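You operate a simulated robot arm through the tools that you are given. There is no shell and no other tool. Be economical: measure what you need, move in short steps, check, and stop when the job is done.

You run a simulated two-armed robot. Do the job below in one go: nothing can be reset, and whatever is moved stays where it is left.

Task
Raise the hull dose to 400 ml, dump the old measure in the grey tub, then dose the bag.
Fine: close the blue air knob to free the hull knob, and open it again; one press of the green button each; the bag is the one on the tray.
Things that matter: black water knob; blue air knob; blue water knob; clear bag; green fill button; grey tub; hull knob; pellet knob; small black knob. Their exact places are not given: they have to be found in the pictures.

The check looks at the end state, three seconds after you hand in, the way a careful person would. Anything else that was tipped, shoved, dropped, spilled or broken makes it a failure.

Robot
Two 6-joint arms with fingered hands on one trunk, on a base that drives. Base frame: it is fixed to the floor where the robot stands at the start and does not move with it; the origin is under the middle of the robot, x ahead of it, y to its left, z up; the surface under the hand at the start is at about z = 480. Units: mm, degrees, N and s.
The left shoulder is at the start at [50, 170, 1060], the right one opposite. With the tool pointing down near the work surface each hand reaches from about 400 to 640 mm from the robot's upright axis, wherever it stands, measured 20 degrees to its own side. Places, roughly: black water knob [500, 600, 1000]; blue air knob [700, 0, 900]; blue water knob [700, 0, 1400]; clear bag [750, 1000, 500]; green fill button [700, 0, 1000]; grey tub (20x11x15 cm) [600, 500, 600]; hull knob [500, 600, 1100]; pellet knob [500, 600, 1300]; small black knob [700, 0, 1200]. Payload 3.5 kg a hand.
Tool frame (each hand has its own): the origin (TCP) lies between the finger pads and is the grasp point; the fingertips stand 26 mm ahead of it; z points along the fingers, y is the line along which they close. The gripper opens to 132 mm. The gripper's body begins 73 mm behind the TCP. The gripper is a hand of 3 fingers: y runs from the thumb to the fingers, the wrist lies at [0, 0, -234] in the tool frame, and closing takes about 1.5 s.
Orientation is told as [roll, pitch, yaw] about the base's x, y, z axes, in that order, counted from this pose: with the fingers straight down and closing along the base's y, the tool's x points along the base's -x, its y along +y and its z along -z.

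Tools
- The arms move only by the tool move_arm. It takes "left_plan", "right_plan" or both (then of equal length, played together; a hand with none holds still); each is a list of rows, each an object of numbers (a shift or turn left out is 0, a gripper value left out holds the last): "dx", "dy", "dz": the shift along the tool's x, y, z in units of 150 mm (1.0 is 150 mm); "ax", "ay", "az": the turn, a rotation vector about the tool's x, y, z in units of 90 degrees (1.0 is 90 degrees); "claw": the finger opening in mm, from 0 to 132. In form: [{"dx": .., "dy": .., "dz": .., "ax": .., "ay": .., "az": .., "claw": ..}, ...]. A call has 1 to 12 rows; each row is the pose to reach, as a shift and turn from the pose commanded when the call began, along the tool's axes at that moment. A call with a number of a shift or a turn outside -1 to 1 is refused whole. Rows are played at 5 a second. More than 50 mm and 8.6 degrees between two rows, or a gripper value outside its range, and nothing of the call is played. Where a pose cannot be reached the arm comes as near as it can. A force on the tool above 60 N (or 10 N above the force at the start of the call, whichever is more), or a blocked arm, ends the call early, and 0.2 s more pass. Each finger travels about 108 mm/s and halts on what it meets, pressing with about 25 N; the grip force reading is that of the motor and also rises with nothing between the fingers. The clock runs only during rows and for 0.2 s after the last one: add rows that repeat a pose to give the fingers time. The reply holds the time, the measured pose of the TCP, the force on the tool along the base axes, the opening and the grip force, in the units named above and with some noise, with the torque about the TCP (base axes, N m) and any sound that the robot's microphone picked up.
- Cameras (640 x 400 px; columns grow to the right, rows downward): "scene" is now at [34.1, 32.7, 1655.4]; the picture's right is [0.38, -0.93, 0.00], its down [-0.66, -0.27, -0.70] and it looks along [0.65, 0.27, -0.71] (base axes); focal length 279 px, centre (320, 200). "left" rides on the left gripper at [-62, 3, -92] in its tool frame; the picture's right is [-0.05, -1.00, 0.00], its down [0.83, -0.04, -0.56] and it looks along [0.55, -0.03, 0.83] (tool axes); focal length 230 px, centre (320, 200). "right" rides on the right gripper at [62, 3, -92] in its tool frame; the picture's right is [-0.05, 1.00, 0.00], its down [-0.83, -0.04, -0.56] and it looks along [-0.55, -0.03, 0.83] (tool axes); focal length 230 px, centre (320, 200).
- get_image(camera): a new picture of that camera. No time passes.
- move_column(by): slides the trunk up (or, below 0, down) by that many mm; the arms and the scene camera ride with it, the base frame stays. It gives what a move gives, with no picture.
- drive_base(legs): drives the robot by 1 to 6 legs, each [ahead, left, turn to the left] in mm, mm and degrees, along the robot's own axes; the way and the turn of a leg run together, so that a leg with both is an arc; at most 1500 mm and 180 degrees a leg. The arms and the cameras ride along, it lands a little off, and it stops where it bumps. It gives what a move gives.
- preshape(shape, hand): the hand has 3 fingers and takes this shape, open, in about a second: jaw (thumb against the fingers, like two jaws); tri (thumb and two fingers); tip (a fingertip pinch); poke (one finger out to press); point (the index stretched); flat (the hand flat); cup (the hand cupped); fist (a fist). The gripper value then closes the fingers along that shape, each until it touches; the sizes above hold for jaw. It gives what a move gives, with no picture.
- head_to(pan, tilt): turns the head with the scene camera to pan (to the left, within 86 degrees either way) and tilt (down, from -29 to 69), counted from straight ahead of the robot. It gives what a move gives.
- point_at(camera, pixels): for up to 12 pixels [column, row] of the newest picture of that camera ("zoom" is the newest enlarged one), the place [x, y, z] in the base frame of the surface seen there, good to about 3 mm. No time passes.
- zoom(camera, box): a new picture of the part [left, top, right, bottom] of that camera's present view, enlarged. No time passes.
- sign_off(): hands the job in; it is judged then, once.

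Go step by step. Measure first, check grasps and placings, and put right what went wrong. The budget is 80 turns and 58 pictures, counting those below and the enlarged ones. Unless the task says otherwise, let go and move clear before handing in, and close with one line.

The tools are called as name(argument=value, ...) on one line, values as JSON. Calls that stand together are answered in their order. move_arm: Moves the arms, as the interface text tells. Its arguments: {"type":"object","properties":{"left_plan":{"type":"array"},"right_plan":{"type":"array"}},"required":[]} The other tools are called the same way: move_column (by) slides the trunk up or down; preshape (shape, hand) gives the hand a shape; drive_base (legs) drives the base; head_to (pan, tilt) turns the head that bears the scene camera; get_image (camera) takes a picture; point_at (camera, pixels) gives the place of the surface under pixels of a picture; zoom (camera, box) takes an enlarged picture of a part of a camera's view; sign_off () hands the job in.

At the start:

```text
t: 0.0
left_tcp_pos: [444.8, 426.7, 1000.6]
left_tool_rot: [0.1, 0.0, 0.1]
left_force: [0.4, 0.7, 0.0]
left_ft_torque: [0.0, 0.05, 0.01]
left_gripper_width: 131.9
left_grip_force: 0.1
left_shape: jaw
right_tcp_pos: [628.5, 72.4, 998.6]
right_tool_rot: [0.0, 0.0, 0.0]
right_force: [-0.4, -0.9, 0.2]
right_ft_torque: [0.04, -0.02, 0.01]
right_gripper_width: 132.3
right_grip_force: 0.2
right_shape: jaw
trunk travel left (down, up): [-675.0, 35.0]
robot x, y, heading: [-0.4, -0.8, -0.0]
head pan, tilt: [22.3, 45.4]
```

scene: 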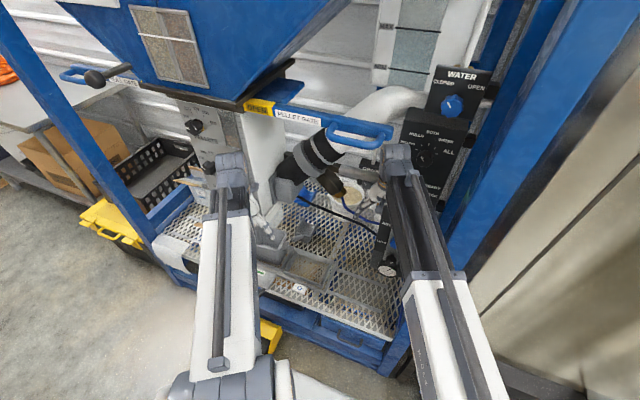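
right: 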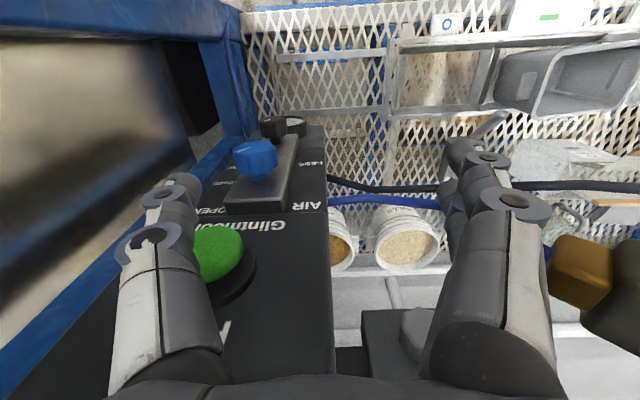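
left: 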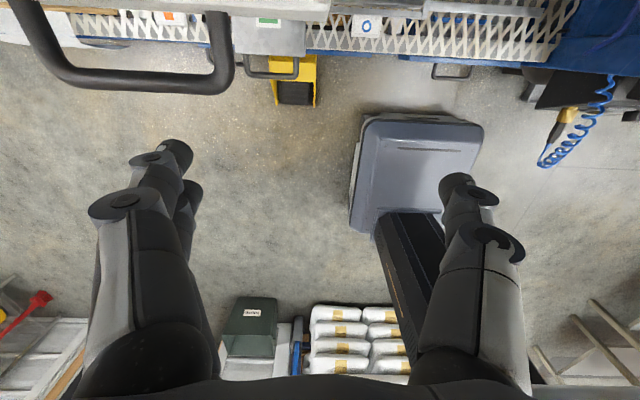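

The scene picture shows the control panel at right (blue water knob at about 452,105) and a left panel with knobs at about (195,125). I'll enlarge both to read the labels.

zoom(camera="scene", box=[340, 50, 520, 290])

zoom(camera="scene", box=[130, 60, 350, 300])

```text
1.67 times, centred on (430, 170) of scene
```

zoom: 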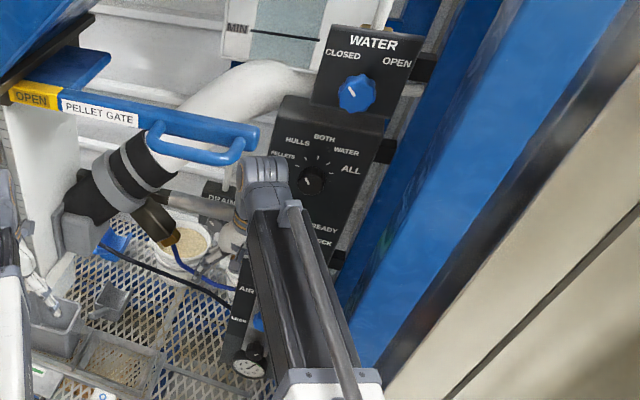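

```text
1.67 times, centred on (240, 180) of scene
```

zoom: 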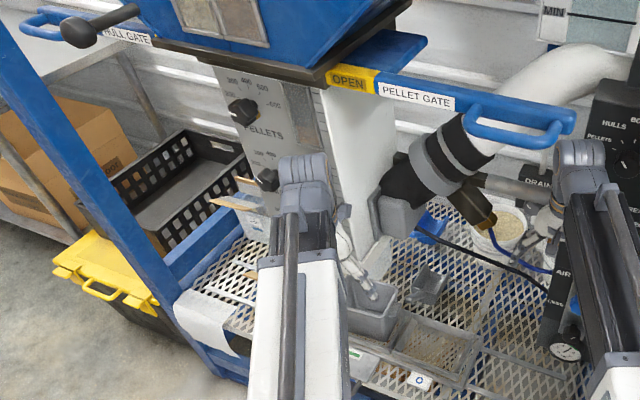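

I need coordinates of the panel items from the right camera, and a clearer view of the left side.

point_at(camera="right", pixels=[[218, 250], [256, 155], [290, 230], [322, 230], [240, 195], [300, 150], [285, 340], [310, 340]])

point_at(camera="scene", pixels=[[452, 105], [428, 154], [195, 126], [208, 168], [95, 78], [385, 270], [357, 133], [318, 160], [270, 230], [300, 288], [310, 265], [475, 85]])

head_to(pan=60, tilt=40)

get_image(camera="scene")

```text
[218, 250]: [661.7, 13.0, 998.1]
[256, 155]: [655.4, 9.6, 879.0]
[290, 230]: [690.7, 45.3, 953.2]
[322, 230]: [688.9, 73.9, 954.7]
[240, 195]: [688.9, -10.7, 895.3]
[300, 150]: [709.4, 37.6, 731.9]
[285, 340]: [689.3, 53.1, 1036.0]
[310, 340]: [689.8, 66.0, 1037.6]
```

```text
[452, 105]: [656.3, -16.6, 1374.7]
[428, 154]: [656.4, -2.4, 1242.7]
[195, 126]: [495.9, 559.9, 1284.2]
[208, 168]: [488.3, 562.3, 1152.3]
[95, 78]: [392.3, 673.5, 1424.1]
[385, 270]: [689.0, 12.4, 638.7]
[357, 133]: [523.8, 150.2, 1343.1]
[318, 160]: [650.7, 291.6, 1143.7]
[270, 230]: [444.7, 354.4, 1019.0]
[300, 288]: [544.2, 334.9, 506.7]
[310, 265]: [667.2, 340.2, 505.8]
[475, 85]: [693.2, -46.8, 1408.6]
```

```text
t: 1.0
left_tcp_pos: [444.6, 427.4, 999.6]
left_tool_rot: [0.0, 0.0, 0.0]
left_force: [0.3, -0.4, 0.2]
left_ft_torque: [-0.03, 0.03, 0.0]
left_gripper_width: 131.7
left_grip_force: 0.1
left_shape: jaw
right_tcp_pos: [628.7, 72.8, 1000.2]
right_tool_rot: [0.0, -0.1, 0.0]
right_force: [0.2, -0.4, 0.7]
right_ft_torque: [0.03, 0.0, 0.05]
right_gripper_width: 132.1
right_grip_force: 0.0
right_shape: jaw
trunk travel left (down, up): [-675.0, 35.0]
robot x, y, heading: [1.1, -3.0, -0.0]
head pan, tilt: [60.0, 40.0]
```

```text
52 pictures are left
```

scene: 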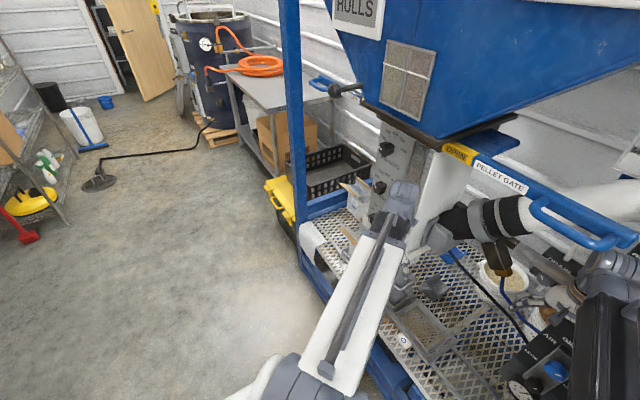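

The left hand blocks the dose panel. I'll back the robot straight off 350 mm for a clear look.

drive_base(legs=[[-400, 0, 0]])

head_to(pan=25, tilt=32)

get_image(camera="scene")

get_image(camera="left")

```text
t: 3.5
left_tcp_pos: [40.3, 427.5, 999.9]
left_tool_rot: [0.0, 0.0, 0.0]
left_force: [-0.3, 0.9, 0.7]
left_ft_torque: [0.01, -0.04, 0.01]
left_gripper_width: 131.9
left_grip_force: 0.2
left_shape: jaw
right_tcp_pos: [225.2, 71.8, 1000.3]
right_tool_rot: [0.0, 0.1, -0.1]
right_force: [-0.1, 0.5, 0.4]
right_ft_torque: [0.0, 0.0, 0.0]
right_gripper_width: 131.8
right_grip_force: 0.0
right_shape: jaw
trunk travel left (down, up): [-675.0, 35.0]
robot x, y, heading: [-405.3, 0.1, 0.2]
head pan, tilt: [60.0, 40.0]
```

```text
t: 4.6
left_tcp_pos: [38.4, 426.8, 1000.0]
left_tool_rot: [0.0, 0.0, -0.1]
left_force: [0.2, 0.2, -0.1]
left_ft_torque: [0.05, 0.01, 0.04]
left_gripper_width: 131.8
left_grip_force: 0.0
left_shape: jaw
right_tcp_pos: [225.9, 72.5, 998.8]
right_tool_rot: [0.0, 0.0, 0.0]
right_force: [-0.3, -0.1, -0.3]
right_ft_torque: [-0.01, -0.01, 0.01]
right_gripper_width: 131.8
right_grip_force: 0.1
right_shape: jaw
trunk travel left (down, up): [-675.0, 35.0]
robot x, y, heading: [-401.5, -2.3, -0.1]
head pan, tilt: [25.0, 32.0]
```

```text
51 pictures are left
```

scene: 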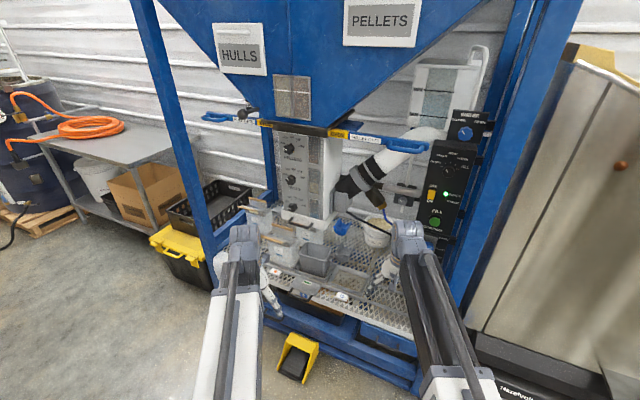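

```text
50 pictures are left
```

left: 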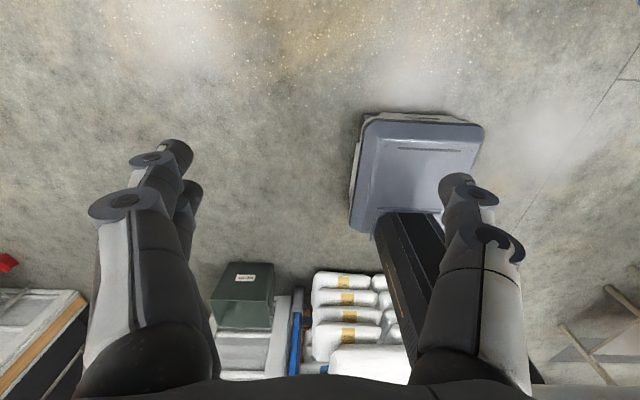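

Now the front is clear. I'll enlarge both panels and the tray.

zoom(camera="scene", box=[250, 110, 350, 220])

zoom(camera="scene", box=[400, 100, 500, 260])

zoom(camera="scene", box=[230, 190, 410, 310])

```text
3.64 times, centred on (300, 165) of scene
```

zoom: 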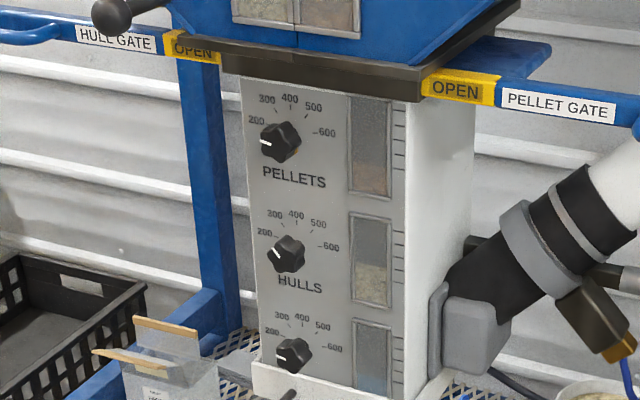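

```text
2.50 times, centred on (450, 180) of scene
```

zoom: 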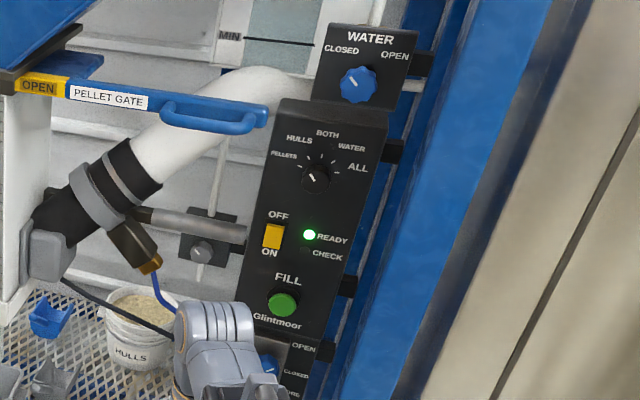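

```text
3.33 times, centred on (320, 250) of scene
```

zoom: 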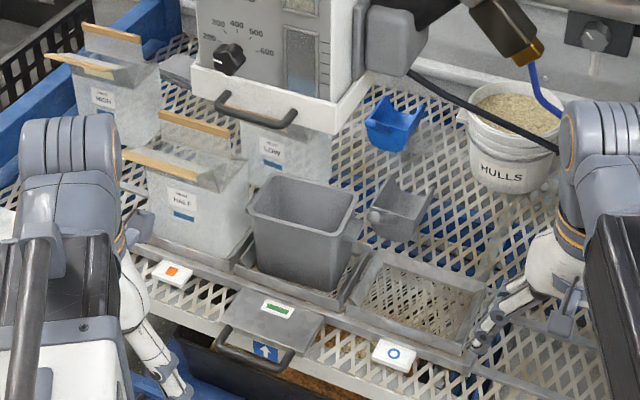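

The hull knob (zoom 286,252) seems to point near 200. I'll zoom tighter on the selector, the hull knob, and the tray area.

zoom(camera="scene", box=[430, 115, 490, 205])

zoom(camera="scene", box=[272, 160, 328, 195])

zoom(camera="scene", box=[240, 205, 340, 275])

```text
4.44 times, centred on (460, 160) of scene
```

zoom: 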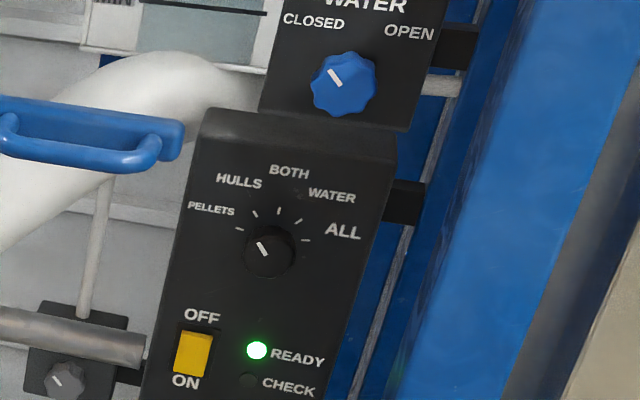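

```text
11.43 times, centred on (300, 178) of scene
```

zoom: 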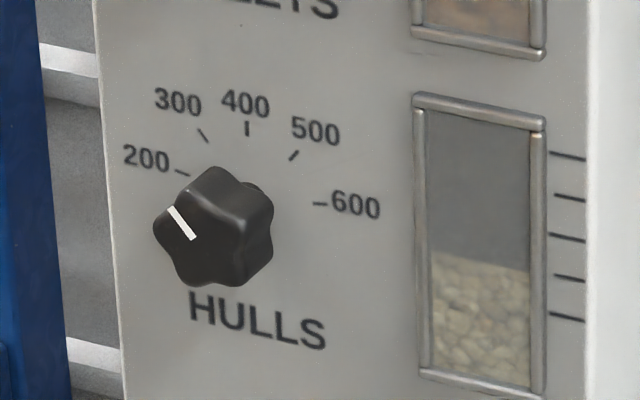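

```text
5.71 times, centred on (290, 240) of scene
```

zoom: 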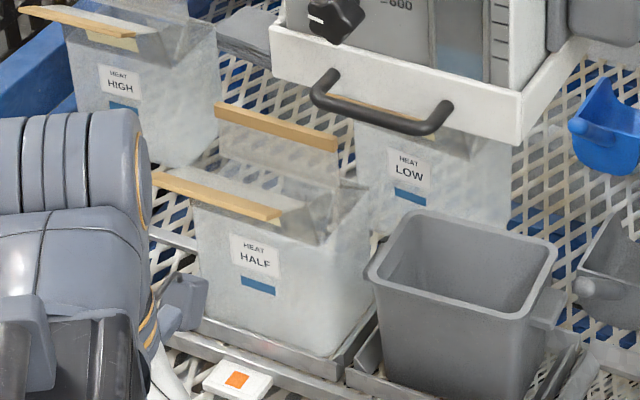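

The selector points at HULLS and the power is ON. The hull knob points near 300, with bags HIGH, LOW and HALF beside the tub. I'll measure these points.

point_at(camera="zoom", pixels=[[440, 320], [460, 215], [400, 240], [545, 250], [255, 255], [130, 85], [410, 170], [275, 125], [380, 100], [520, 120], [235, 380], [330, 20]])

point_at(camera="scene", pixels=[[287, 147], [315, 150], [290, 179], [293, 182], [292, 207], [315, 180], [300, 198], [341, 296], [325, 130], [280, 214], [330, 225], [278, 200]])

move_column(by=-500)

head_to(pan=25, tilt=20)

get_image(camera="scene")

```text
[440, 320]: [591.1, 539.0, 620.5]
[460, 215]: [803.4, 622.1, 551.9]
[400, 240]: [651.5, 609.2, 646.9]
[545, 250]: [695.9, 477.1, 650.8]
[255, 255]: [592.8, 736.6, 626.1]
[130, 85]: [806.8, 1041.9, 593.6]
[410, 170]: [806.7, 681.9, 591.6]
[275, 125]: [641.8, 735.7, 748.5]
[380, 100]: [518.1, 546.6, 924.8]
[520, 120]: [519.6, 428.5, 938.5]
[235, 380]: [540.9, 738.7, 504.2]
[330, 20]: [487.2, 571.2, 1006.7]
```

```text
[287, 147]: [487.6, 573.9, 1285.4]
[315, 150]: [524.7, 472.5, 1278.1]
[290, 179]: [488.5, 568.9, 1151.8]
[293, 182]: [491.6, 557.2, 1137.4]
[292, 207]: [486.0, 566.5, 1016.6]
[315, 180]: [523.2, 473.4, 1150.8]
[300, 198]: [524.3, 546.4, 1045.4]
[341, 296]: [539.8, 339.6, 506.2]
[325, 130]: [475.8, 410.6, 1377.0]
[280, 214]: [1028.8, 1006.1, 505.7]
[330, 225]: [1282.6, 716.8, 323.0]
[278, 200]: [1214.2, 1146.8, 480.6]
```

```text
refused: -500 is not a number from -400 to 400
```

```text
t: 5.3
left_tcp_pos: [39.7, 426.9, 998.7]
left_tool_rot: [0.0, 0.0, 0.0]
left_force: [-0.2, -0.2, -0.2]
left_ft_torque: [-0.02, -0.02, -0.02]
left_gripper_width: 131.7
left_grip_force: 0.1
left_shape: jaw
right_tcp_pos: [224.6, 71.5, 999.9]
right_tool_rot: [0.0, -0.1, 0.0]
right_force: [-0.5, 0.1, 0.4]
right_ft_torque: [0.01, 0.02, 0.02]
right_gripper_width: 131.9
right_grip_force: 0.1
right_shape: jaw
trunk travel left (down, up): [-675.0, 35.0]
robot x, y, heading: [-405.4, -0.1, -0.1]
head pan, tilt: [25.0, 20.0]
```

```text
43 pictures are left
```

scene: 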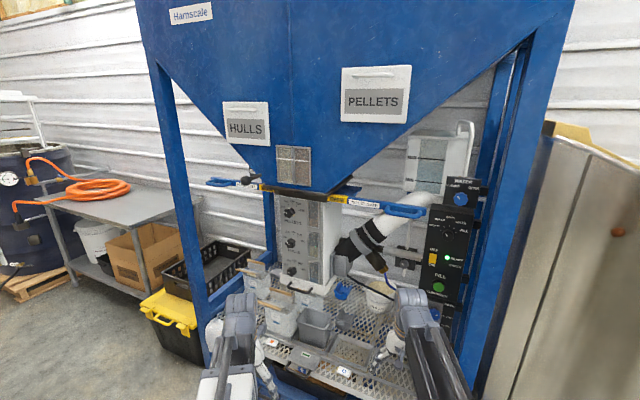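

The hood (around 305,285) sits above the centre station, where the tub stands. I'll lower the trunk to see underneath and identify the tray.

move_column(by=-380)

head_to(pan=35, tilt=28)

zoom(camera="scene", box=[180, 100, 440, 300])

```text
t: 9.0
left_tcp_pos: [40.1, 428.4, 619.3]
left_tool_rot: [0.1, 0.0, -0.1]
left_force: [-0.3, 0.0, -0.3]
left_ft_torque: [0.03, -0.03, -0.01]
left_gripper_width: 132.1
left_grip_force: 0.1
left_shape: jaw
right_tcp_pos: [225.4, 72.3, 619.4]
right_tool_rot: [0.0, 0.0, 0.0]
right_force: [0.3, -0.5, -0.4]
right_ft_torque: [0.02, 0.02, 0.01]
right_gripper_width: 132.0
right_grip_force: 0.1
right_shape: jaw
trunk travel left (down, up): [-295.0, 415.0]
robot x, y, heading: [-400.4, 4.4, 0.1]
head pan, tilt: [25.0, 20.0]
```

```text
t: 9.7
left_tcp_pos: [40.8, 426.6, 619.4]
left_tool_rot: [0.0, 0.0, -0.1]
left_force: [0.0, -0.1, 0.4]
left_ft_torque: [-0.03, 0.03, 0.01]
left_gripper_width: 131.8
left_grip_force: 0.1
left_shape: jaw
right_tcp_pos: [226.0, 72.8, 618.8]
right_tool_rot: [0.0, 0.0, 0.0]
right_force: [-0.4, 0.0, 0.3]
right_ft_torque: [0.0, -0.03, 0.0]
right_gripper_width: 131.9
right_grip_force: 0.0
right_shape: jaw
trunk travel left (down, up): [-295.0, 415.0]
robot x, y, heading: [-402.3, -5.2, 0.1]
head pan, tilt: [35.0, 28.0]
```

```text
2.00 times, centred on (310, 200) of scene
```

zoom: 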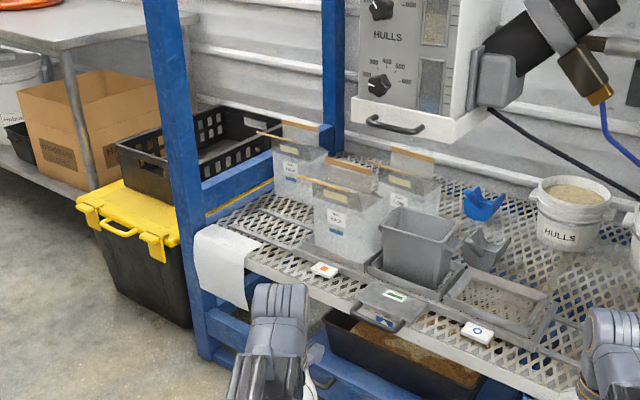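

zoom(camera="scene", box=[280, 200, 420, 280])

zoom(camera="scene", box=[270, 150, 370, 240])

```text
4.57 times, centred on (350, 240) of scene
```

zoom: 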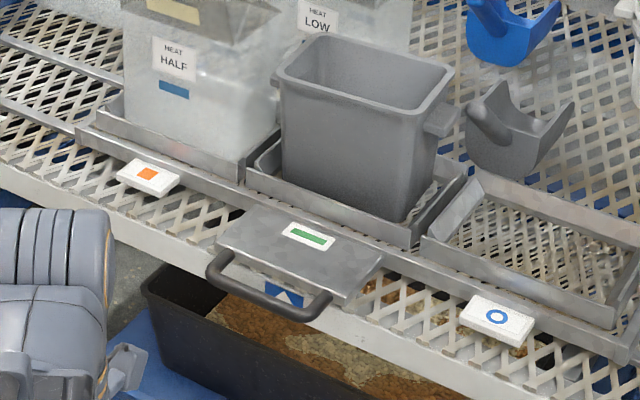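

```text
4.44 times, centred on (320, 195) of scene
```

zoom: 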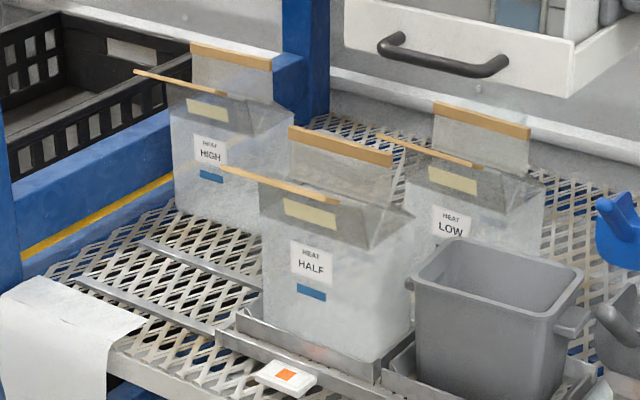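

The three pockets ride on one sliding carriage with a handle. The tub is now under the spout and the HALF bag sits in the left pocket. Next I'll look at the air knob.

head_to(pan=8, tilt=20)

zoom(camera="scene", box=[280, 120, 440, 260])

```text
t: 10.6
left_tcp_pos: [39.9, 427.0, 620.1]
left_tool_rot: [0.0, 0.0, 0.0]
left_force: [0.3, 0.5, -0.5]
left_ft_torque: [-0.04, -0.01, -0.03]
left_gripper_width: 131.8
left_grip_force: 0.1
left_shape: jaw
right_tcp_pos: [225.8, 71.4, 620.1]
right_tool_rot: [0.0, 0.0, 0.0]
right_force: [-0.2, 0.4, -0.6]
right_ft_torque: [0.01, 0.01, 0.02]
right_gripper_width: 131.8
right_grip_force: 0.0
right_shape: jaw
trunk travel left (down, up): [-295.0, 415.0]
robot x, y, heading: [-403.9, 0.8, 0.2]
head pan, tilt: [8.0, 20.0]
```

```text
2.86 times, centred on (360, 190) of scene
```

zoom: 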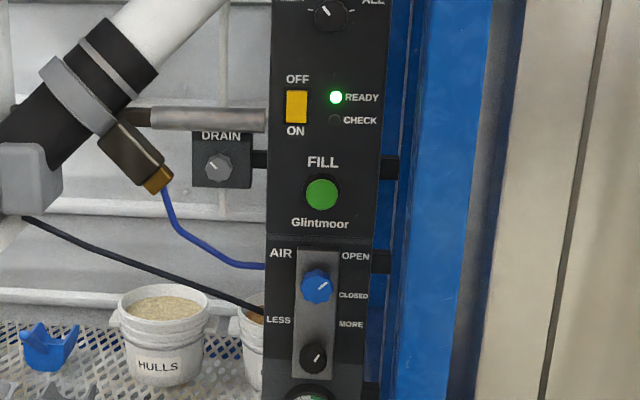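

zoom(camera="scene", box=[340, 175, 380, 220])

point_at(camera="zoom", pixels=[[290, 190], [250, 190], [330, 190], [290, 230], [290, 150], [390, 250], [400, 120], [200, 250], [320, 330]])

```text
8.89 times, centred on (360, 198) of scene
```

zoom: 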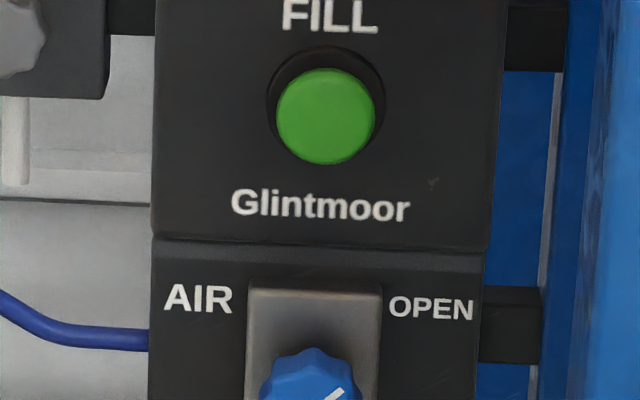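

```text
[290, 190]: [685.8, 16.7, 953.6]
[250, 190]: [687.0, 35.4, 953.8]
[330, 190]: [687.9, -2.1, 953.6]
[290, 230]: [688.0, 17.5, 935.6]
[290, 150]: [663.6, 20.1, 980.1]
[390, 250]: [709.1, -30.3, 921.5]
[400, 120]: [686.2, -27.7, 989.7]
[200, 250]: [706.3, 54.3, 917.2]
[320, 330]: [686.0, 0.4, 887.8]
```

zoom(camera="scene", box=[338, 200, 378, 235])

point_at(camera="zoom", pixels=[[342, 155], [310, 150], [380, 150], [342, 110], [342, 195], [300, 165], [420, 200], [330, 230], [275, 60], [255, 150], [440, 100], [325, 390]])

point_at(camera="scene", pixels=[[361, 189]])

```text
11.43 times, centred on (358, 218) of scene
```

zoom: 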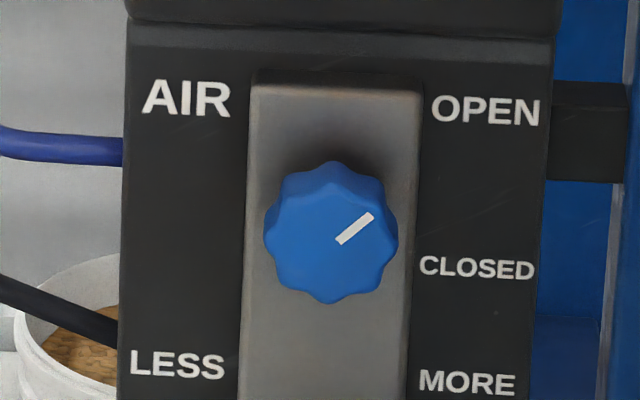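

```text
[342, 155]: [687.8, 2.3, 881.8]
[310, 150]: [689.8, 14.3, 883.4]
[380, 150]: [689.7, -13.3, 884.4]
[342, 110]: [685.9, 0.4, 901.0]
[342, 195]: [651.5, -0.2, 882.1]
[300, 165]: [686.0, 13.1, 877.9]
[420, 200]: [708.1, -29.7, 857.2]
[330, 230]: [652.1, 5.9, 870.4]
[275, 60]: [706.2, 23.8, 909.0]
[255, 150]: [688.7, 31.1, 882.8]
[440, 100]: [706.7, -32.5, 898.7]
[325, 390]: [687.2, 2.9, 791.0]
```

```text
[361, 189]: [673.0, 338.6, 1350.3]
```

The air knob's cap is at about (652, 5, 869), its pointer on OPEN, with CLOSED clockwise. I'll raise the trunk and turn both hands to point forward while clear of the rig.

move_column(by=330)

move_arm(right_plan=[{"ay": -0.09, "claw": 90}, {"ay": -0.18}, {"ay": -0.27}, {"ay": -0.36}, {"ay": -0.45}, {"ay": -0.54}, {"ay": -0.63}, {"ay": -0.72}, {"ay": -0.81}, {"ay": -0.9}, {"ay": -0.99}, {"ay": -1.0}], left_plan=[{"ay": -0.09, "dx": -0.1, "claw": 90}, {"ay": -0.18, "dx": -0.2}, {"ay": -0.27, "dx": -0.3}, {"ay": -0.36, "dx": -0.4}, {"ay": -0.45, "dx": -0.5}, {"ay": -0.54, "dx": -0.6}, {"ay": -0.63, "dx": -0.7}, {"ay": -0.72, "dx": -0.8}, {"ay": -0.81, "dx": -0.9}, {"ay": -0.9, "dx": -0.9}, {"ay": -0.99, "dx": -0.9}, {"ay": -1.0, "dx": -0.9}])

```text
t: 13.8
left_tcp_pos: [40.8, 427.2, 950.0]
left_tool_rot: [0.0, 0.0, 0.1]
left_force: [0.1, 0.2, 0.3]
left_ft_torque: [0.0, -0.01, 0.0]
left_gripper_width: 132.0
left_grip_force: 0.1
left_shape: jaw
right_tcp_pos: [225.3, 72.4, 949.6]
right_tool_rot: [-0.1, 0.0, 0.0]
right_force: [-0.4, -0.2, -0.4]
right_ft_torque: [-0.01, 0.02, -0.04]
right_gripper_width: 132.3
right_grip_force: 0.1
right_shape: jaw
trunk travel left (down, up): [-625.0, 85.0]
robot x, y, heading: [-403.1, 2.0, 0.1]
head pan, tilt: [8.0, 20.0]
```

```text
t: 16.4
left_tcp_pos: [174.7, 427.1, 950.5]
left_tool_rot: [154.1, -90.0, -154.1]
left_force: [0.1, 0.3, -0.1]
left_ft_torque: [-0.03, 0.03, -0.03]
left_gripper_width: 90.4
left_grip_force: 0.1
left_shape: jaw
left hand out of reach, approached as far as the arm can: row 4, 5, 6, 7, 8, 9
right_tcp_pos: [225.6, 71.4, 950.3]
right_tool_rot: [172.8, -89.9, -172.9]
right_force: [1.3, 1.0, -0.5]
right_ft_torque: [0.05, 0.0, -0.02]
right_gripper_width: 90.2
right_grip_force: 0.0
right_shape: jaw
trunk travel left (down, up): [-625.0, 85.0]
robot x, y, heading: [-403.9, 2.3, -0.2]
head pan, tilt: [8.0, 20.0]
```

Both hands now point ahead. I'll drive 230 mm forward, staying well short of the rig.

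drive_base(legs=[[230, 0, 0]])

get_image(camera="right")

get_image(camera="left")

```text
t: 18.2
left_tcp_pos: [404.6, 429.1, 949.8]
left_tool_rot: [-3.6, -89.9, 3.7]
left_force: [0.9, 0.7, 0.5]
left_ft_torque: [-0.03, -0.01, 0.03]
left_gripper_width: 90.5
left_grip_force: 0.1
left_shape: jaw
right_tcp_pos: [455.7, 73.7, 950.0]
right_tool_rot: [-11.5, -90.0, 11.5]
right_force: [0.0, -0.4, 0.5]
right_ft_torque: [-0.03, 0.01, -0.01]
right_gripper_width: 90.3
right_grip_force: 0.2
right_shape: jaw
trunk travel left (down, up): [-625.0, 85.0]
robot x, y, heading: [-176.8, -1.9, 0.1]
head pan, tilt: [8.0, 20.0]
```

```text
36 pictures are left
```

right: 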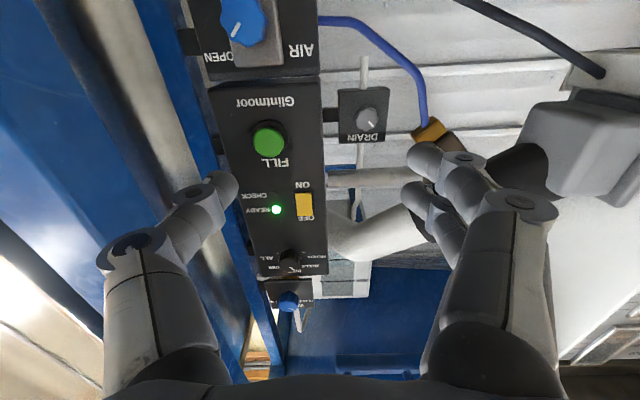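

```text
35 pictures are left
```

left: 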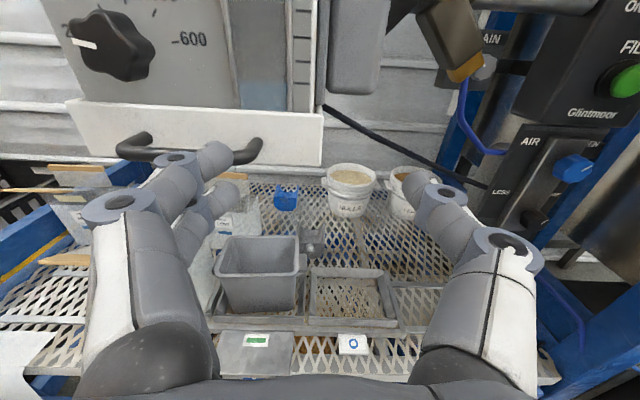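

The right hand points at the panel (green button at 268,140, air knob at 243,20 in its upside-down view). I'll move it in front of the air knob.

move_arm(right_plan=[{"dx": 0.18, "dy": -0.15, "dz": 0.15}, {"dx": 0.36, "dy": -0.3, "dz": 0.3}, {"dx": 0.54, "dy": -0.451, "dz": 0.45}, {"dx": 0.54, "dy": -0.451, "dz": 0.7}, {"dx": 0.54, "dy": -0.451, "dz": 0.87}, {"dx": 0.54, "dy": -0.451, "dz": 0.87}])

get_image(camera="right")

```text
t: 19.6
left_tcp_pos: [403.7, 428.4, 950.5]
left_tool_rot: [30.8, -90.0, -30.7]
left_force: [-0.7, -0.8, 0.1]
left_ft_torque: [0.02, -0.02, 0.0]
left_gripper_width: 90.2
left_grip_force: 0.2
left_shape: jaw
right_tcp_pos: [586.1, 6.6, 868.8]
right_tool_rot: [-50.6, -90.1, 50.7]
right_force: [1.0, -0.5, -0.4]
right_ft_torque: [-0.02, 0.01, 0.02]
right_gripper_width: 90.5
right_grip_force: 0.1
right_shape: jaw
trunk travel left (down, up): [-625.0, 85.0]
robot x, y, heading: [-174.3, 2.4, -0.2]
head pan, tilt: [8.0, 20.0]
```

```text
34 pictures are left
```

right: 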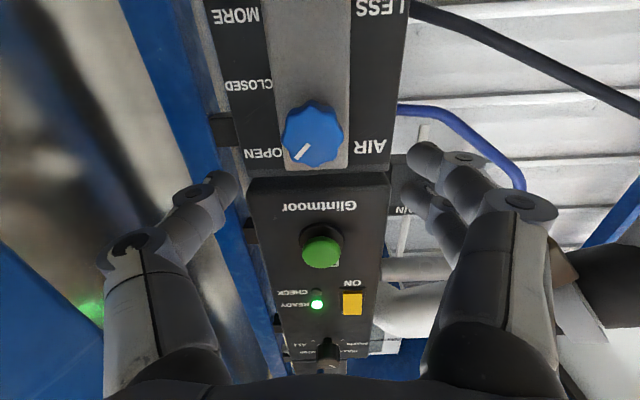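

The knob is centred between the fingers. I'll advance 65 mm and close on it.

move_arm(right_plan=[{"dz": 0.22}, {"dz": 0.43}, {"dz": 0.43, "claw": 30}, {"dz": 0.43, "claw": 30}, {"dz": 0.43, "claw": 30}, {"dz": 0.43, "claw": 30}, {"dz": 0.43, "claw": 30}, {"dz": 0.43, "claw": 30}])

get_image(camera="right")

```text
t: 21.4
left_tcp_pos: [405.1, 427.6, 950.0]
left_tool_rot: [51.2, -90.0, -51.2]
left_force: [-0.3, -0.1, 0.1]
left_ft_torque: [-0.01, 0.01, 0.01]
left_gripper_width: 90.6
left_grip_force: 0.1
left_shape: jaw
right_tcp_pos: [650.7, 5.9, 869.8]
right_tool_rot: [160.1, -90.0, -160.0]
right_force: [5.5, -4.2, 3.0]
right_ft_torque: [-0.02, -0.09, -0.07]
right_gripper_width: 34.6
right_grip_force: 24.6
right_shape: jaw
trunk travel left (down, up): [-625.0, 85.0]
robot x, y, heading: [-174.4, 2.9, -0.1]
head pan, tilt: [8.0, 20.0]
```

```text
33 pictures are left
```

right: 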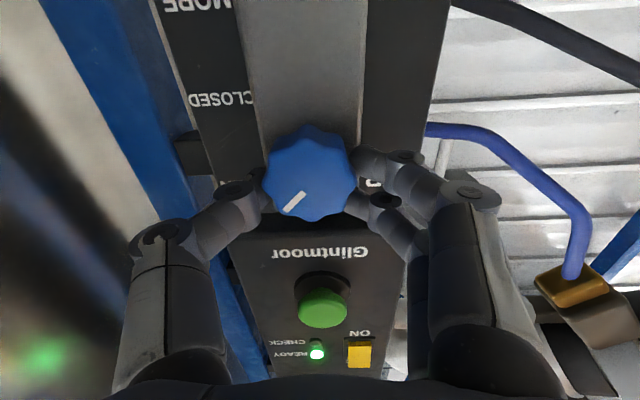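

The knob is gripped (opening 34.6 mm). I'll turn it clockwise 45° toward CLOSED.

move_arm(right_plan=[{"az": 0.08}, {"az": 0.16}, {"az": 0.24}, {"az": 0.32}, {"az": 0.4}, {"az": 0.48}, {"az": 0.5}, {"az": 0.5}])

get_image(camera="right")

```text
t: 23.2
left_tcp_pos: [403.6, 429.0, 950.8]
left_tool_rot: [103.8, -89.8, -103.7]
left_force: [-0.3, -0.5, 0.3]
left_ft_torque: [0.02, -0.03, -0.02]
left_gripper_width: 90.3
left_grip_force: 0.0
left_shape: jaw
right_tcp_pos: [651.2, 0.9, 869.6]
right_tool_rot: [90.3, -44.8, -90.6]
right_force: [7.9, -26.5, 13.7]
right_ft_torque: [-0.21, -0.25, -0.43]
right_gripper_width: 34.7
right_grip_force: 24.8
right_shape: jaw
trunk travel left (down, up): [-625.0, 85.0]
robot x, y, heading: [-173.6, -2.1, 0.1]
head pan, tilt: [8.0, 20.0]
```

```text
32 pictures are left
```

right: 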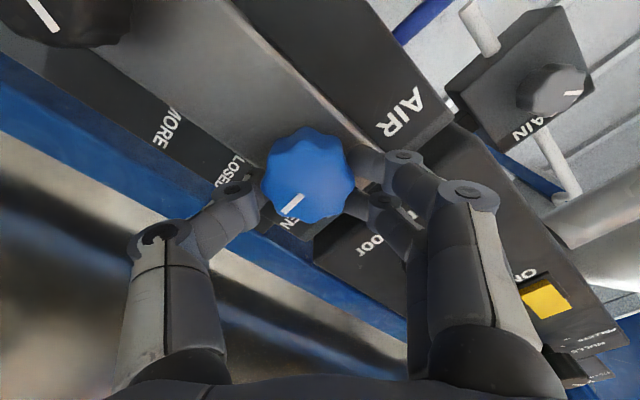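

The knob turned with the hand. I'll check the pointer from the scene camera.

zoom(camera="scene", box=[310, 180, 390, 250])

```text
5.71 times, centred on (350, 215) of scene
```

zoom: 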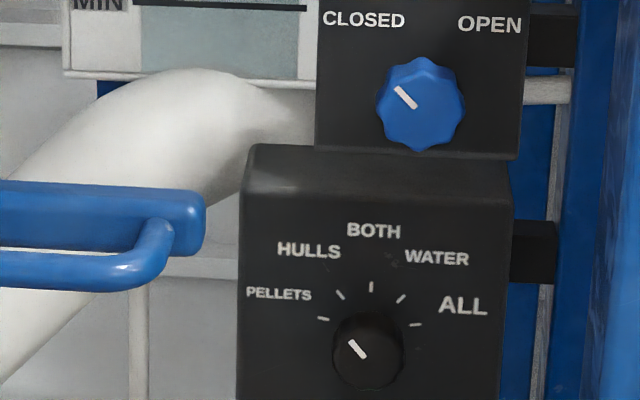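

head_to(pan=8, tilt=38)

zoom(camera="scene", box=[280, 130, 400, 250])

```text
t: 24.0
left_tcp_pos: [402.3, 427.4, 951.5]
left_tool_rot: [104.8, -89.9, -104.6]
left_force: [-0.8, 0.6, 0.5]
left_ft_torque: [-0.01, -0.02, 0.01]
left_gripper_width: 90.5
left_grip_force: 0.1
left_shape: jaw
right_tcp_pos: [651.8, 0.5, 869.7]
right_tool_rot: [90.4, -44.9, -90.6]
right_force: [7.3, -26.2, 15.3]
right_ft_torque: [-0.2, -0.21, -0.48]
right_gripper_width: 34.7
right_grip_force: 25.5
right_shape: jaw
trunk travel left (down, up): [-625.0, 85.0]
robot x, y, heading: [-173.6, 2.5, 0.1]
head pan, tilt: [8.0, 38.0]
```

```text
3.33 times, centred on (340, 190) of scene
```

zoom: 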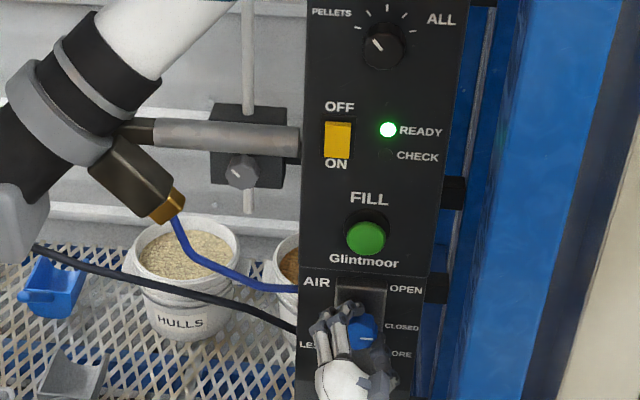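

zoom(camera="scene", box=[335, 210, 365, 245])

```text
11.43 times, centred on (350, 228) of scene
```

zoom: 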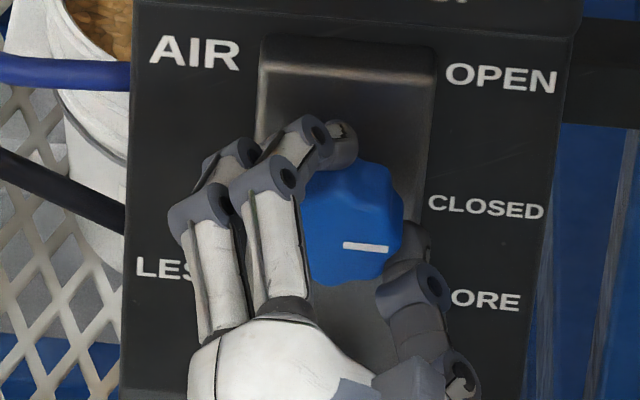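

The pointer looks horizontal, near CLOSED. I'll try 10° more to feel for the end stop.

move_arm(right_plan=[{"az": 0.05}, {"az": 0.11}, {"az": 0.11}])

zoom(camera="scene", box=[335, 210, 365, 245])

```text
t: 24.8
left_tcp_pos: [404.1, 427.6, 951.5]
left_tool_rot: [101.2, -89.9, -101.2]
left_force: [-0.2, -0.5, -0.2]
left_ft_torque: [-0.03, -0.02, -0.02]
left_gripper_width: 90.3
left_grip_force: 0.1
left_shape: jaw
right_tcp_pos: [651.1, -0.2, 870.9]
right_tool_rot: [90.3, -34.9, -90.6]
right_force: [5.5, -29.7, 11.3]
right_ft_torque: [-0.21, -0.2, -0.5]
right_gripper_width: 34.7
right_grip_force: 25.1
right_shape: jaw
trunk travel left (down, up): [-625.0, 85.0]
robot x, y, heading: [-171.8, 1.2, -0.0]
head pan, tilt: [8.0, 38.0]
```

```text
11.43 times, centred on (350, 228) of scene
```

zoom: 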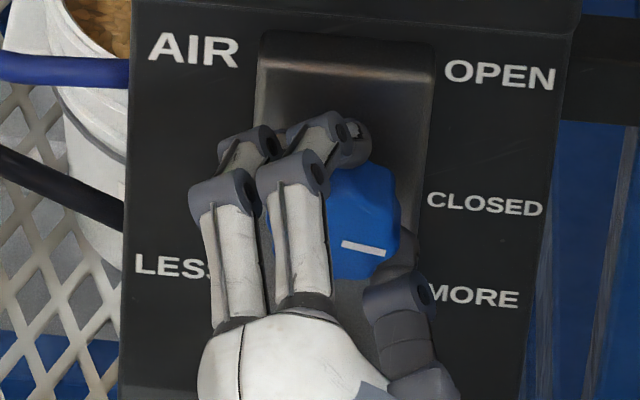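

The knob went a bit past horizontal with no hard stop. I'll release and back off to see where it rests.

move_arm(right_plan=[{"claw": 80}, {"claw": 80}, {"claw": 80}, {"claw": 80}, {"dz": -0.25}, {"dz": -0.5}, {"dz": -0.5}])

zoom(camera="scene", box=[320, 180, 380, 250])

```text
t: 26.4
left_tcp_pos: [403.4, 428.9, 949.3]
left_tool_rot: [5.2, -90.0, -5.2]
left_force: [0.0, 0.2, 0.4]
left_ft_torque: [0.01, 0.02, 0.0]
left_gripper_width: 90.3
left_grip_force: 0.2
left_shape: jaw
right_tcp_pos: [575.6, 6.3, 869.3]
right_tool_rot: [90.0, -35.0, -89.9]
right_force: [-0.2, 0.0, -0.5]
right_ft_torque: [-0.02, -0.05, 0.0]
right_gripper_width: 79.8
right_grip_force: 0.1
right_shape: jaw
trunk travel left (down, up): [-625.0, 85.0]
robot x, y, heading: [-172.9, -1.8, 0.0]
head pan, tilt: [8.0, 38.0]
```

```text
5.71 times, centred on (350, 215) of scene
```

zoom: 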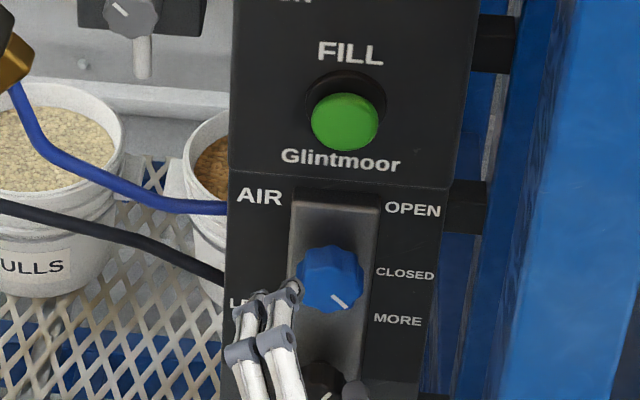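

After release the pointer snapped to the lower right, past CLOSED, so the valve is shut. Now I'll measure the hull knob and check the status lamp.

head_to(pan=35, tilt=30)

zoom(camera="scene", box=[260, 160, 340, 230])

```text
t: 27.3
left_tcp_pos: [404.4, 428.9, 949.7]
left_tool_rot: [11.0, -90.0, -10.8]
left_force: [-0.3, 0.1, 0.4]
left_ft_torque: [0.0, -0.01, -0.01]
left_gripper_width: 90.4
left_grip_force: 0.1
left_shape: jaw
right_tcp_pos: [576.3, 5.7, 868.1]
right_tool_rot: [89.9, -35.1, -89.9]
right_force: [0.9, 0.3, -0.4]
right_ft_torque: [-0.01, -0.01, -0.01]
right_gripper_width: 79.5
right_grip_force: 0.0
right_shape: jaw
trunk travel left (down, up): [-625.0, 85.0]
robot x, y, heading: [-169.2, -1.2, -0.0]
head pan, tilt: [35.0, 30.0]
```

```text
5.71 times, centred on (300, 195) of scene
```

zoom: 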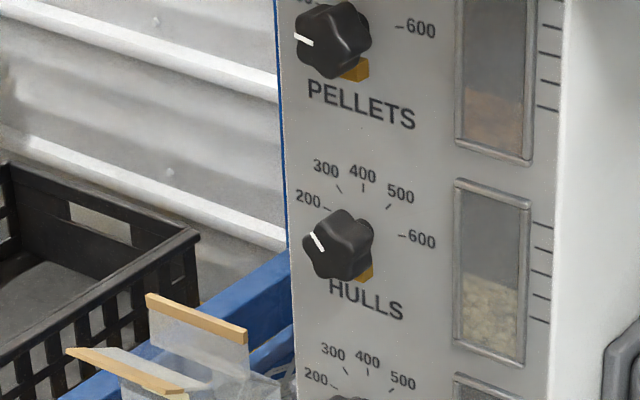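

point_at(camera="zoom", pixels=[[340, 240], [318, 245], [330, 270], [330, 225], [300, 255], [355, 225], [366, 272], [362, 188], [320, 198], [400, 236], [340, 187], [388, 207]])

```text
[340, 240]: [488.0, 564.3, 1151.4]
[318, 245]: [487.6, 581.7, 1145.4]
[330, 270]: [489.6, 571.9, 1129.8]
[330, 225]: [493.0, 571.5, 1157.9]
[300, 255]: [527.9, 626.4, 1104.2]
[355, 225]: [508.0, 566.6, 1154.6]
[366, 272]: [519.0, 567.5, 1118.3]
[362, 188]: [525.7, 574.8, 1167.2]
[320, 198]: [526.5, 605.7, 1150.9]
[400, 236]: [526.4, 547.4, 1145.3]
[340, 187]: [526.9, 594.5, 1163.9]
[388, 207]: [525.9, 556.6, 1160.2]
```

The hull dial centre is about (576, 1140), with the knob face at x≈488 and the pointer near 300. I'll raise the left hand in front of it.

move_arm(left_plan=[{"dx": -0.3}, {"dx": -0.6}, {"dx": -0.9}, {"dx": -0.9, "dy": 0.3}, {"dx": -0.9, "dy": 0.6}, {"dx": -0.9, "dy": 0.9}, {"dx": -0.9, "dy": 0.98}, {"dx": -0.9, "dy": 0.98}])

move_arm(left_plan=[{"dx": -0.18}, {"dx": -0.369}, {"dx": -0.369}])

get_image(camera="left")

```text
t: 29.1
left_tcp_pos: [403.3, 578.1, 1084.7]
left_tool_rot: [16.1, -90.0, -16.0]
left_force: [-0.3, -1.1, -0.3]
left_ft_torque: [0.06, -0.03, -0.01]
left_gripper_width: 90.5
left_grip_force: 0.1
left_shape: jaw
left hand out of reach, approached as far as the arm can: row 1, 2, 3
right_tcp_pos: [575.4, 6.2, 868.9]
right_tool_rot: [90.0, -35.1, -90.0]
right_force: [0.3, 0.5, -0.9]
right_ft_torque: [0.01, -0.01, -0.01]
right_gripper_width: 79.4
right_grip_force: 0.1
right_shape: jaw
trunk travel left (down, up): [-625.0, 85.0]
robot x, y, heading: [-173.1, 3.1, 0.2]
head pan, tilt: [35.0, 30.0]
```

```text
t: 29.9
left_tcp_pos: [403.4, 575.3, 1141.1]
left_tool_rot: [15.0, -90.0, -14.8]
left_force: [-1.2, 0.2, -0.1]
left_ft_torque: [0.0, -0.02, 0.02]
left_gripper_width: 90.4
left_grip_force: 0.0
left_shape: jaw
right_tcp_pos: [576.6, 7.2, 869.4]
right_tool_rot: [90.1, -35.1, -89.9]
right_force: [0.2, 0.2, -0.9]
right_ft_torque: [-0.01, -0.06, 0.02]
right_gripper_width: 79.7
right_grip_force: 0.2
right_shape: jaw
trunk travel left (down, up): [-625.0, 85.0]
robot x, y, heading: [-170.7, 0.6, -0.1]
head pan, tilt: [35.0, 30.0]
```

```text
25 pictures are left
```

left: 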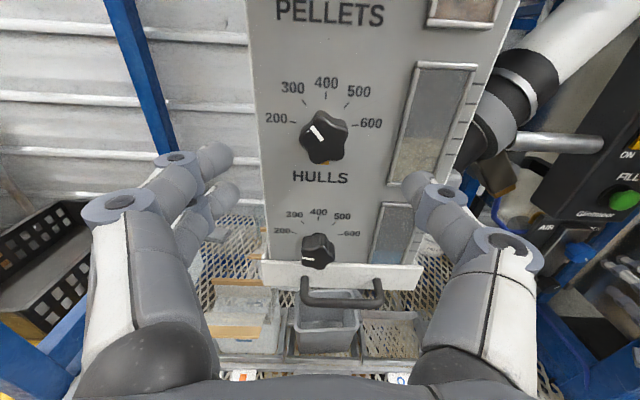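

The view is square-on: pointer at 300, knob centred between the fingers. I'll advance and close.

move_arm(left_plan=[{"dz": 0.25}, {"dz": 0.45}, {"dz": 0.56}, {"dz": 0.56, "claw": 25}, {"dz": 0.56, "claw": 25}, {"dz": 0.56, "claw": 25}, {"dz": 0.56, "claw": 25}, {"dz": 0.56, "claw": 25}, {"dz": 0.56, "claw": 25}])

move_arm(left_plan=[{"az": 0.08}, {"az": 0.16}, {"az": 0.24}, {"az": 0.32}, {"az": 0.4}, {"az": 0.44}, {"az": 0.44}])

get_image(camera="left")

```text
t: 31.9
left_tcp_pos: [488.3, 574.2, 1140.3]
left_tool_rot: [84.1, -90.0, -84.0]
left_force: [3.9, -4.1, 2.8]
left_ft_torque: [0.0, -0.04, -0.09]
left_gripper_width: 32.5
left_grip_force: 25.1
left_shape: jaw
right_tcp_pos: [575.5, 6.0, 868.5]
right_tool_rot: [90.0, -35.1, -89.8]
right_force: [0.0, -0.7, 0.7]
right_ft_torque: [0.03, 0.01, -0.01]
right_gripper_width: 79.5
right_grip_force: 0.1
right_shape: jaw
trunk travel left (down, up): [-625.0, 85.0]
robot x, y, heading: [-173.5, -0.1, -0.1]
head pan, tilt: [35.0, 30.0]
```

```text
t: 33.5
left_tcp_pos: [487.9, 573.5, 1141.1]
left_tool_rot: [90.1, -50.2, -90.0]
left_force: [3.8, -12.8, 6.1]
left_ft_torque: [0.0, -0.09, -0.25]
left_gripper_width: 32.6
left_grip_force: 24.8
left_shape: jaw
right_tcp_pos: [576.0, 4.8, 869.2]
right_tool_rot: [90.0, -34.9, -89.9]
right_force: [-0.2, 0.6, 1.0]
right_ft_torque: [-0.03, -0.01, -0.01]
right_gripper_width: 79.7
right_grip_force: 0.1
right_shape: jaw
trunk travel left (down, up): [-625.0, 85.0]
robot x, y, heading: [-174.6, 2.8, 0.2]
head pan, tilt: [35.0, 30.0]
```

```text
24 pictures are left
```

left: 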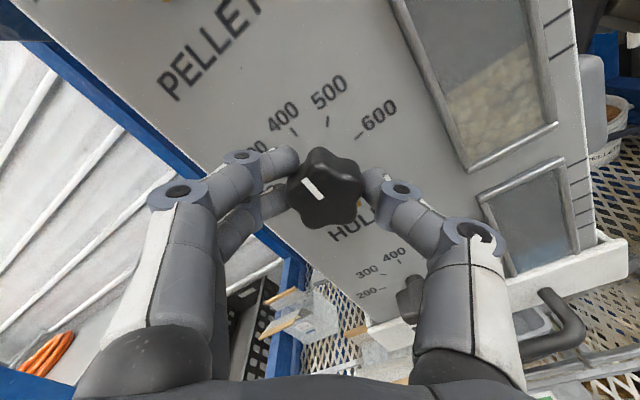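

The pointer lies close to the 400 tick. I'll release, back off and look squarely.

move_arm(left_plan=[{"az": 0.04}, {"az": 0.04, "claw": 80}, {"az": 0.04, "claw": 80}, {"az": 0.04, "claw": 80}, {"az": 0.04, "claw": 80}, {"az": 0.04, "dz": -0.25}, {"az": 0.04, "dz": -0.5}, {"az": 0.0, "dz": -0.5}])

get_image(camera="left")

zoom(camera="scene", box=[280, 170, 340, 220])

```text
t: 35.3
left_tcp_pos: [413.4, 576.6, 1139.6]
left_tool_rot: [90.1, -50.4, -89.9]
left_force: [0.5, 0.6, -0.8]
left_ft_torque: [-0.02, 0.01, 0.0]
left_gripper_width: 79.6
left_grip_force: 0.1
left_shape: jaw
right_tcp_pos: [576.4, 7.1, 867.9]
right_tool_rot: [90.0, -35.1, -89.9]
right_force: [0.4, 0.5, -0.3]
right_ft_torque: [0.01, -0.02, -0.02]
right_gripper_width: 79.9
right_grip_force: 0.1
right_shape: jaw
trunk travel left (down, up): [-625.0, 85.0]
robot x, y, heading: [-172.9, -0.8, 0.1]
head pan, tilt: [35.0, 30.0]
```

```text
23 pictures are left
```

left: 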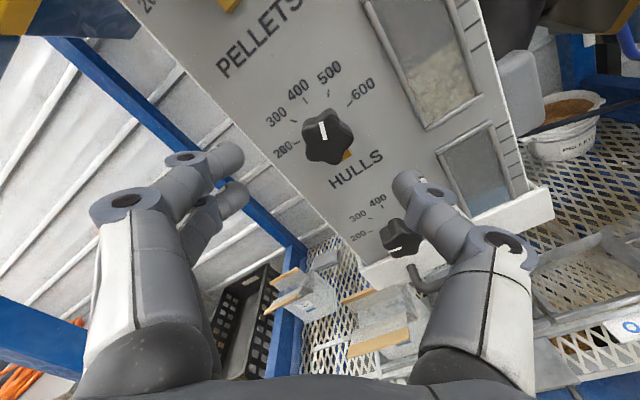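

```text
8.00 times, centred on (310, 195) of scene
```

zoom: 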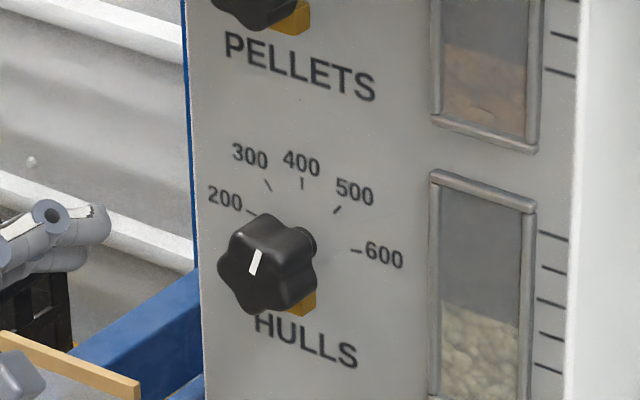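

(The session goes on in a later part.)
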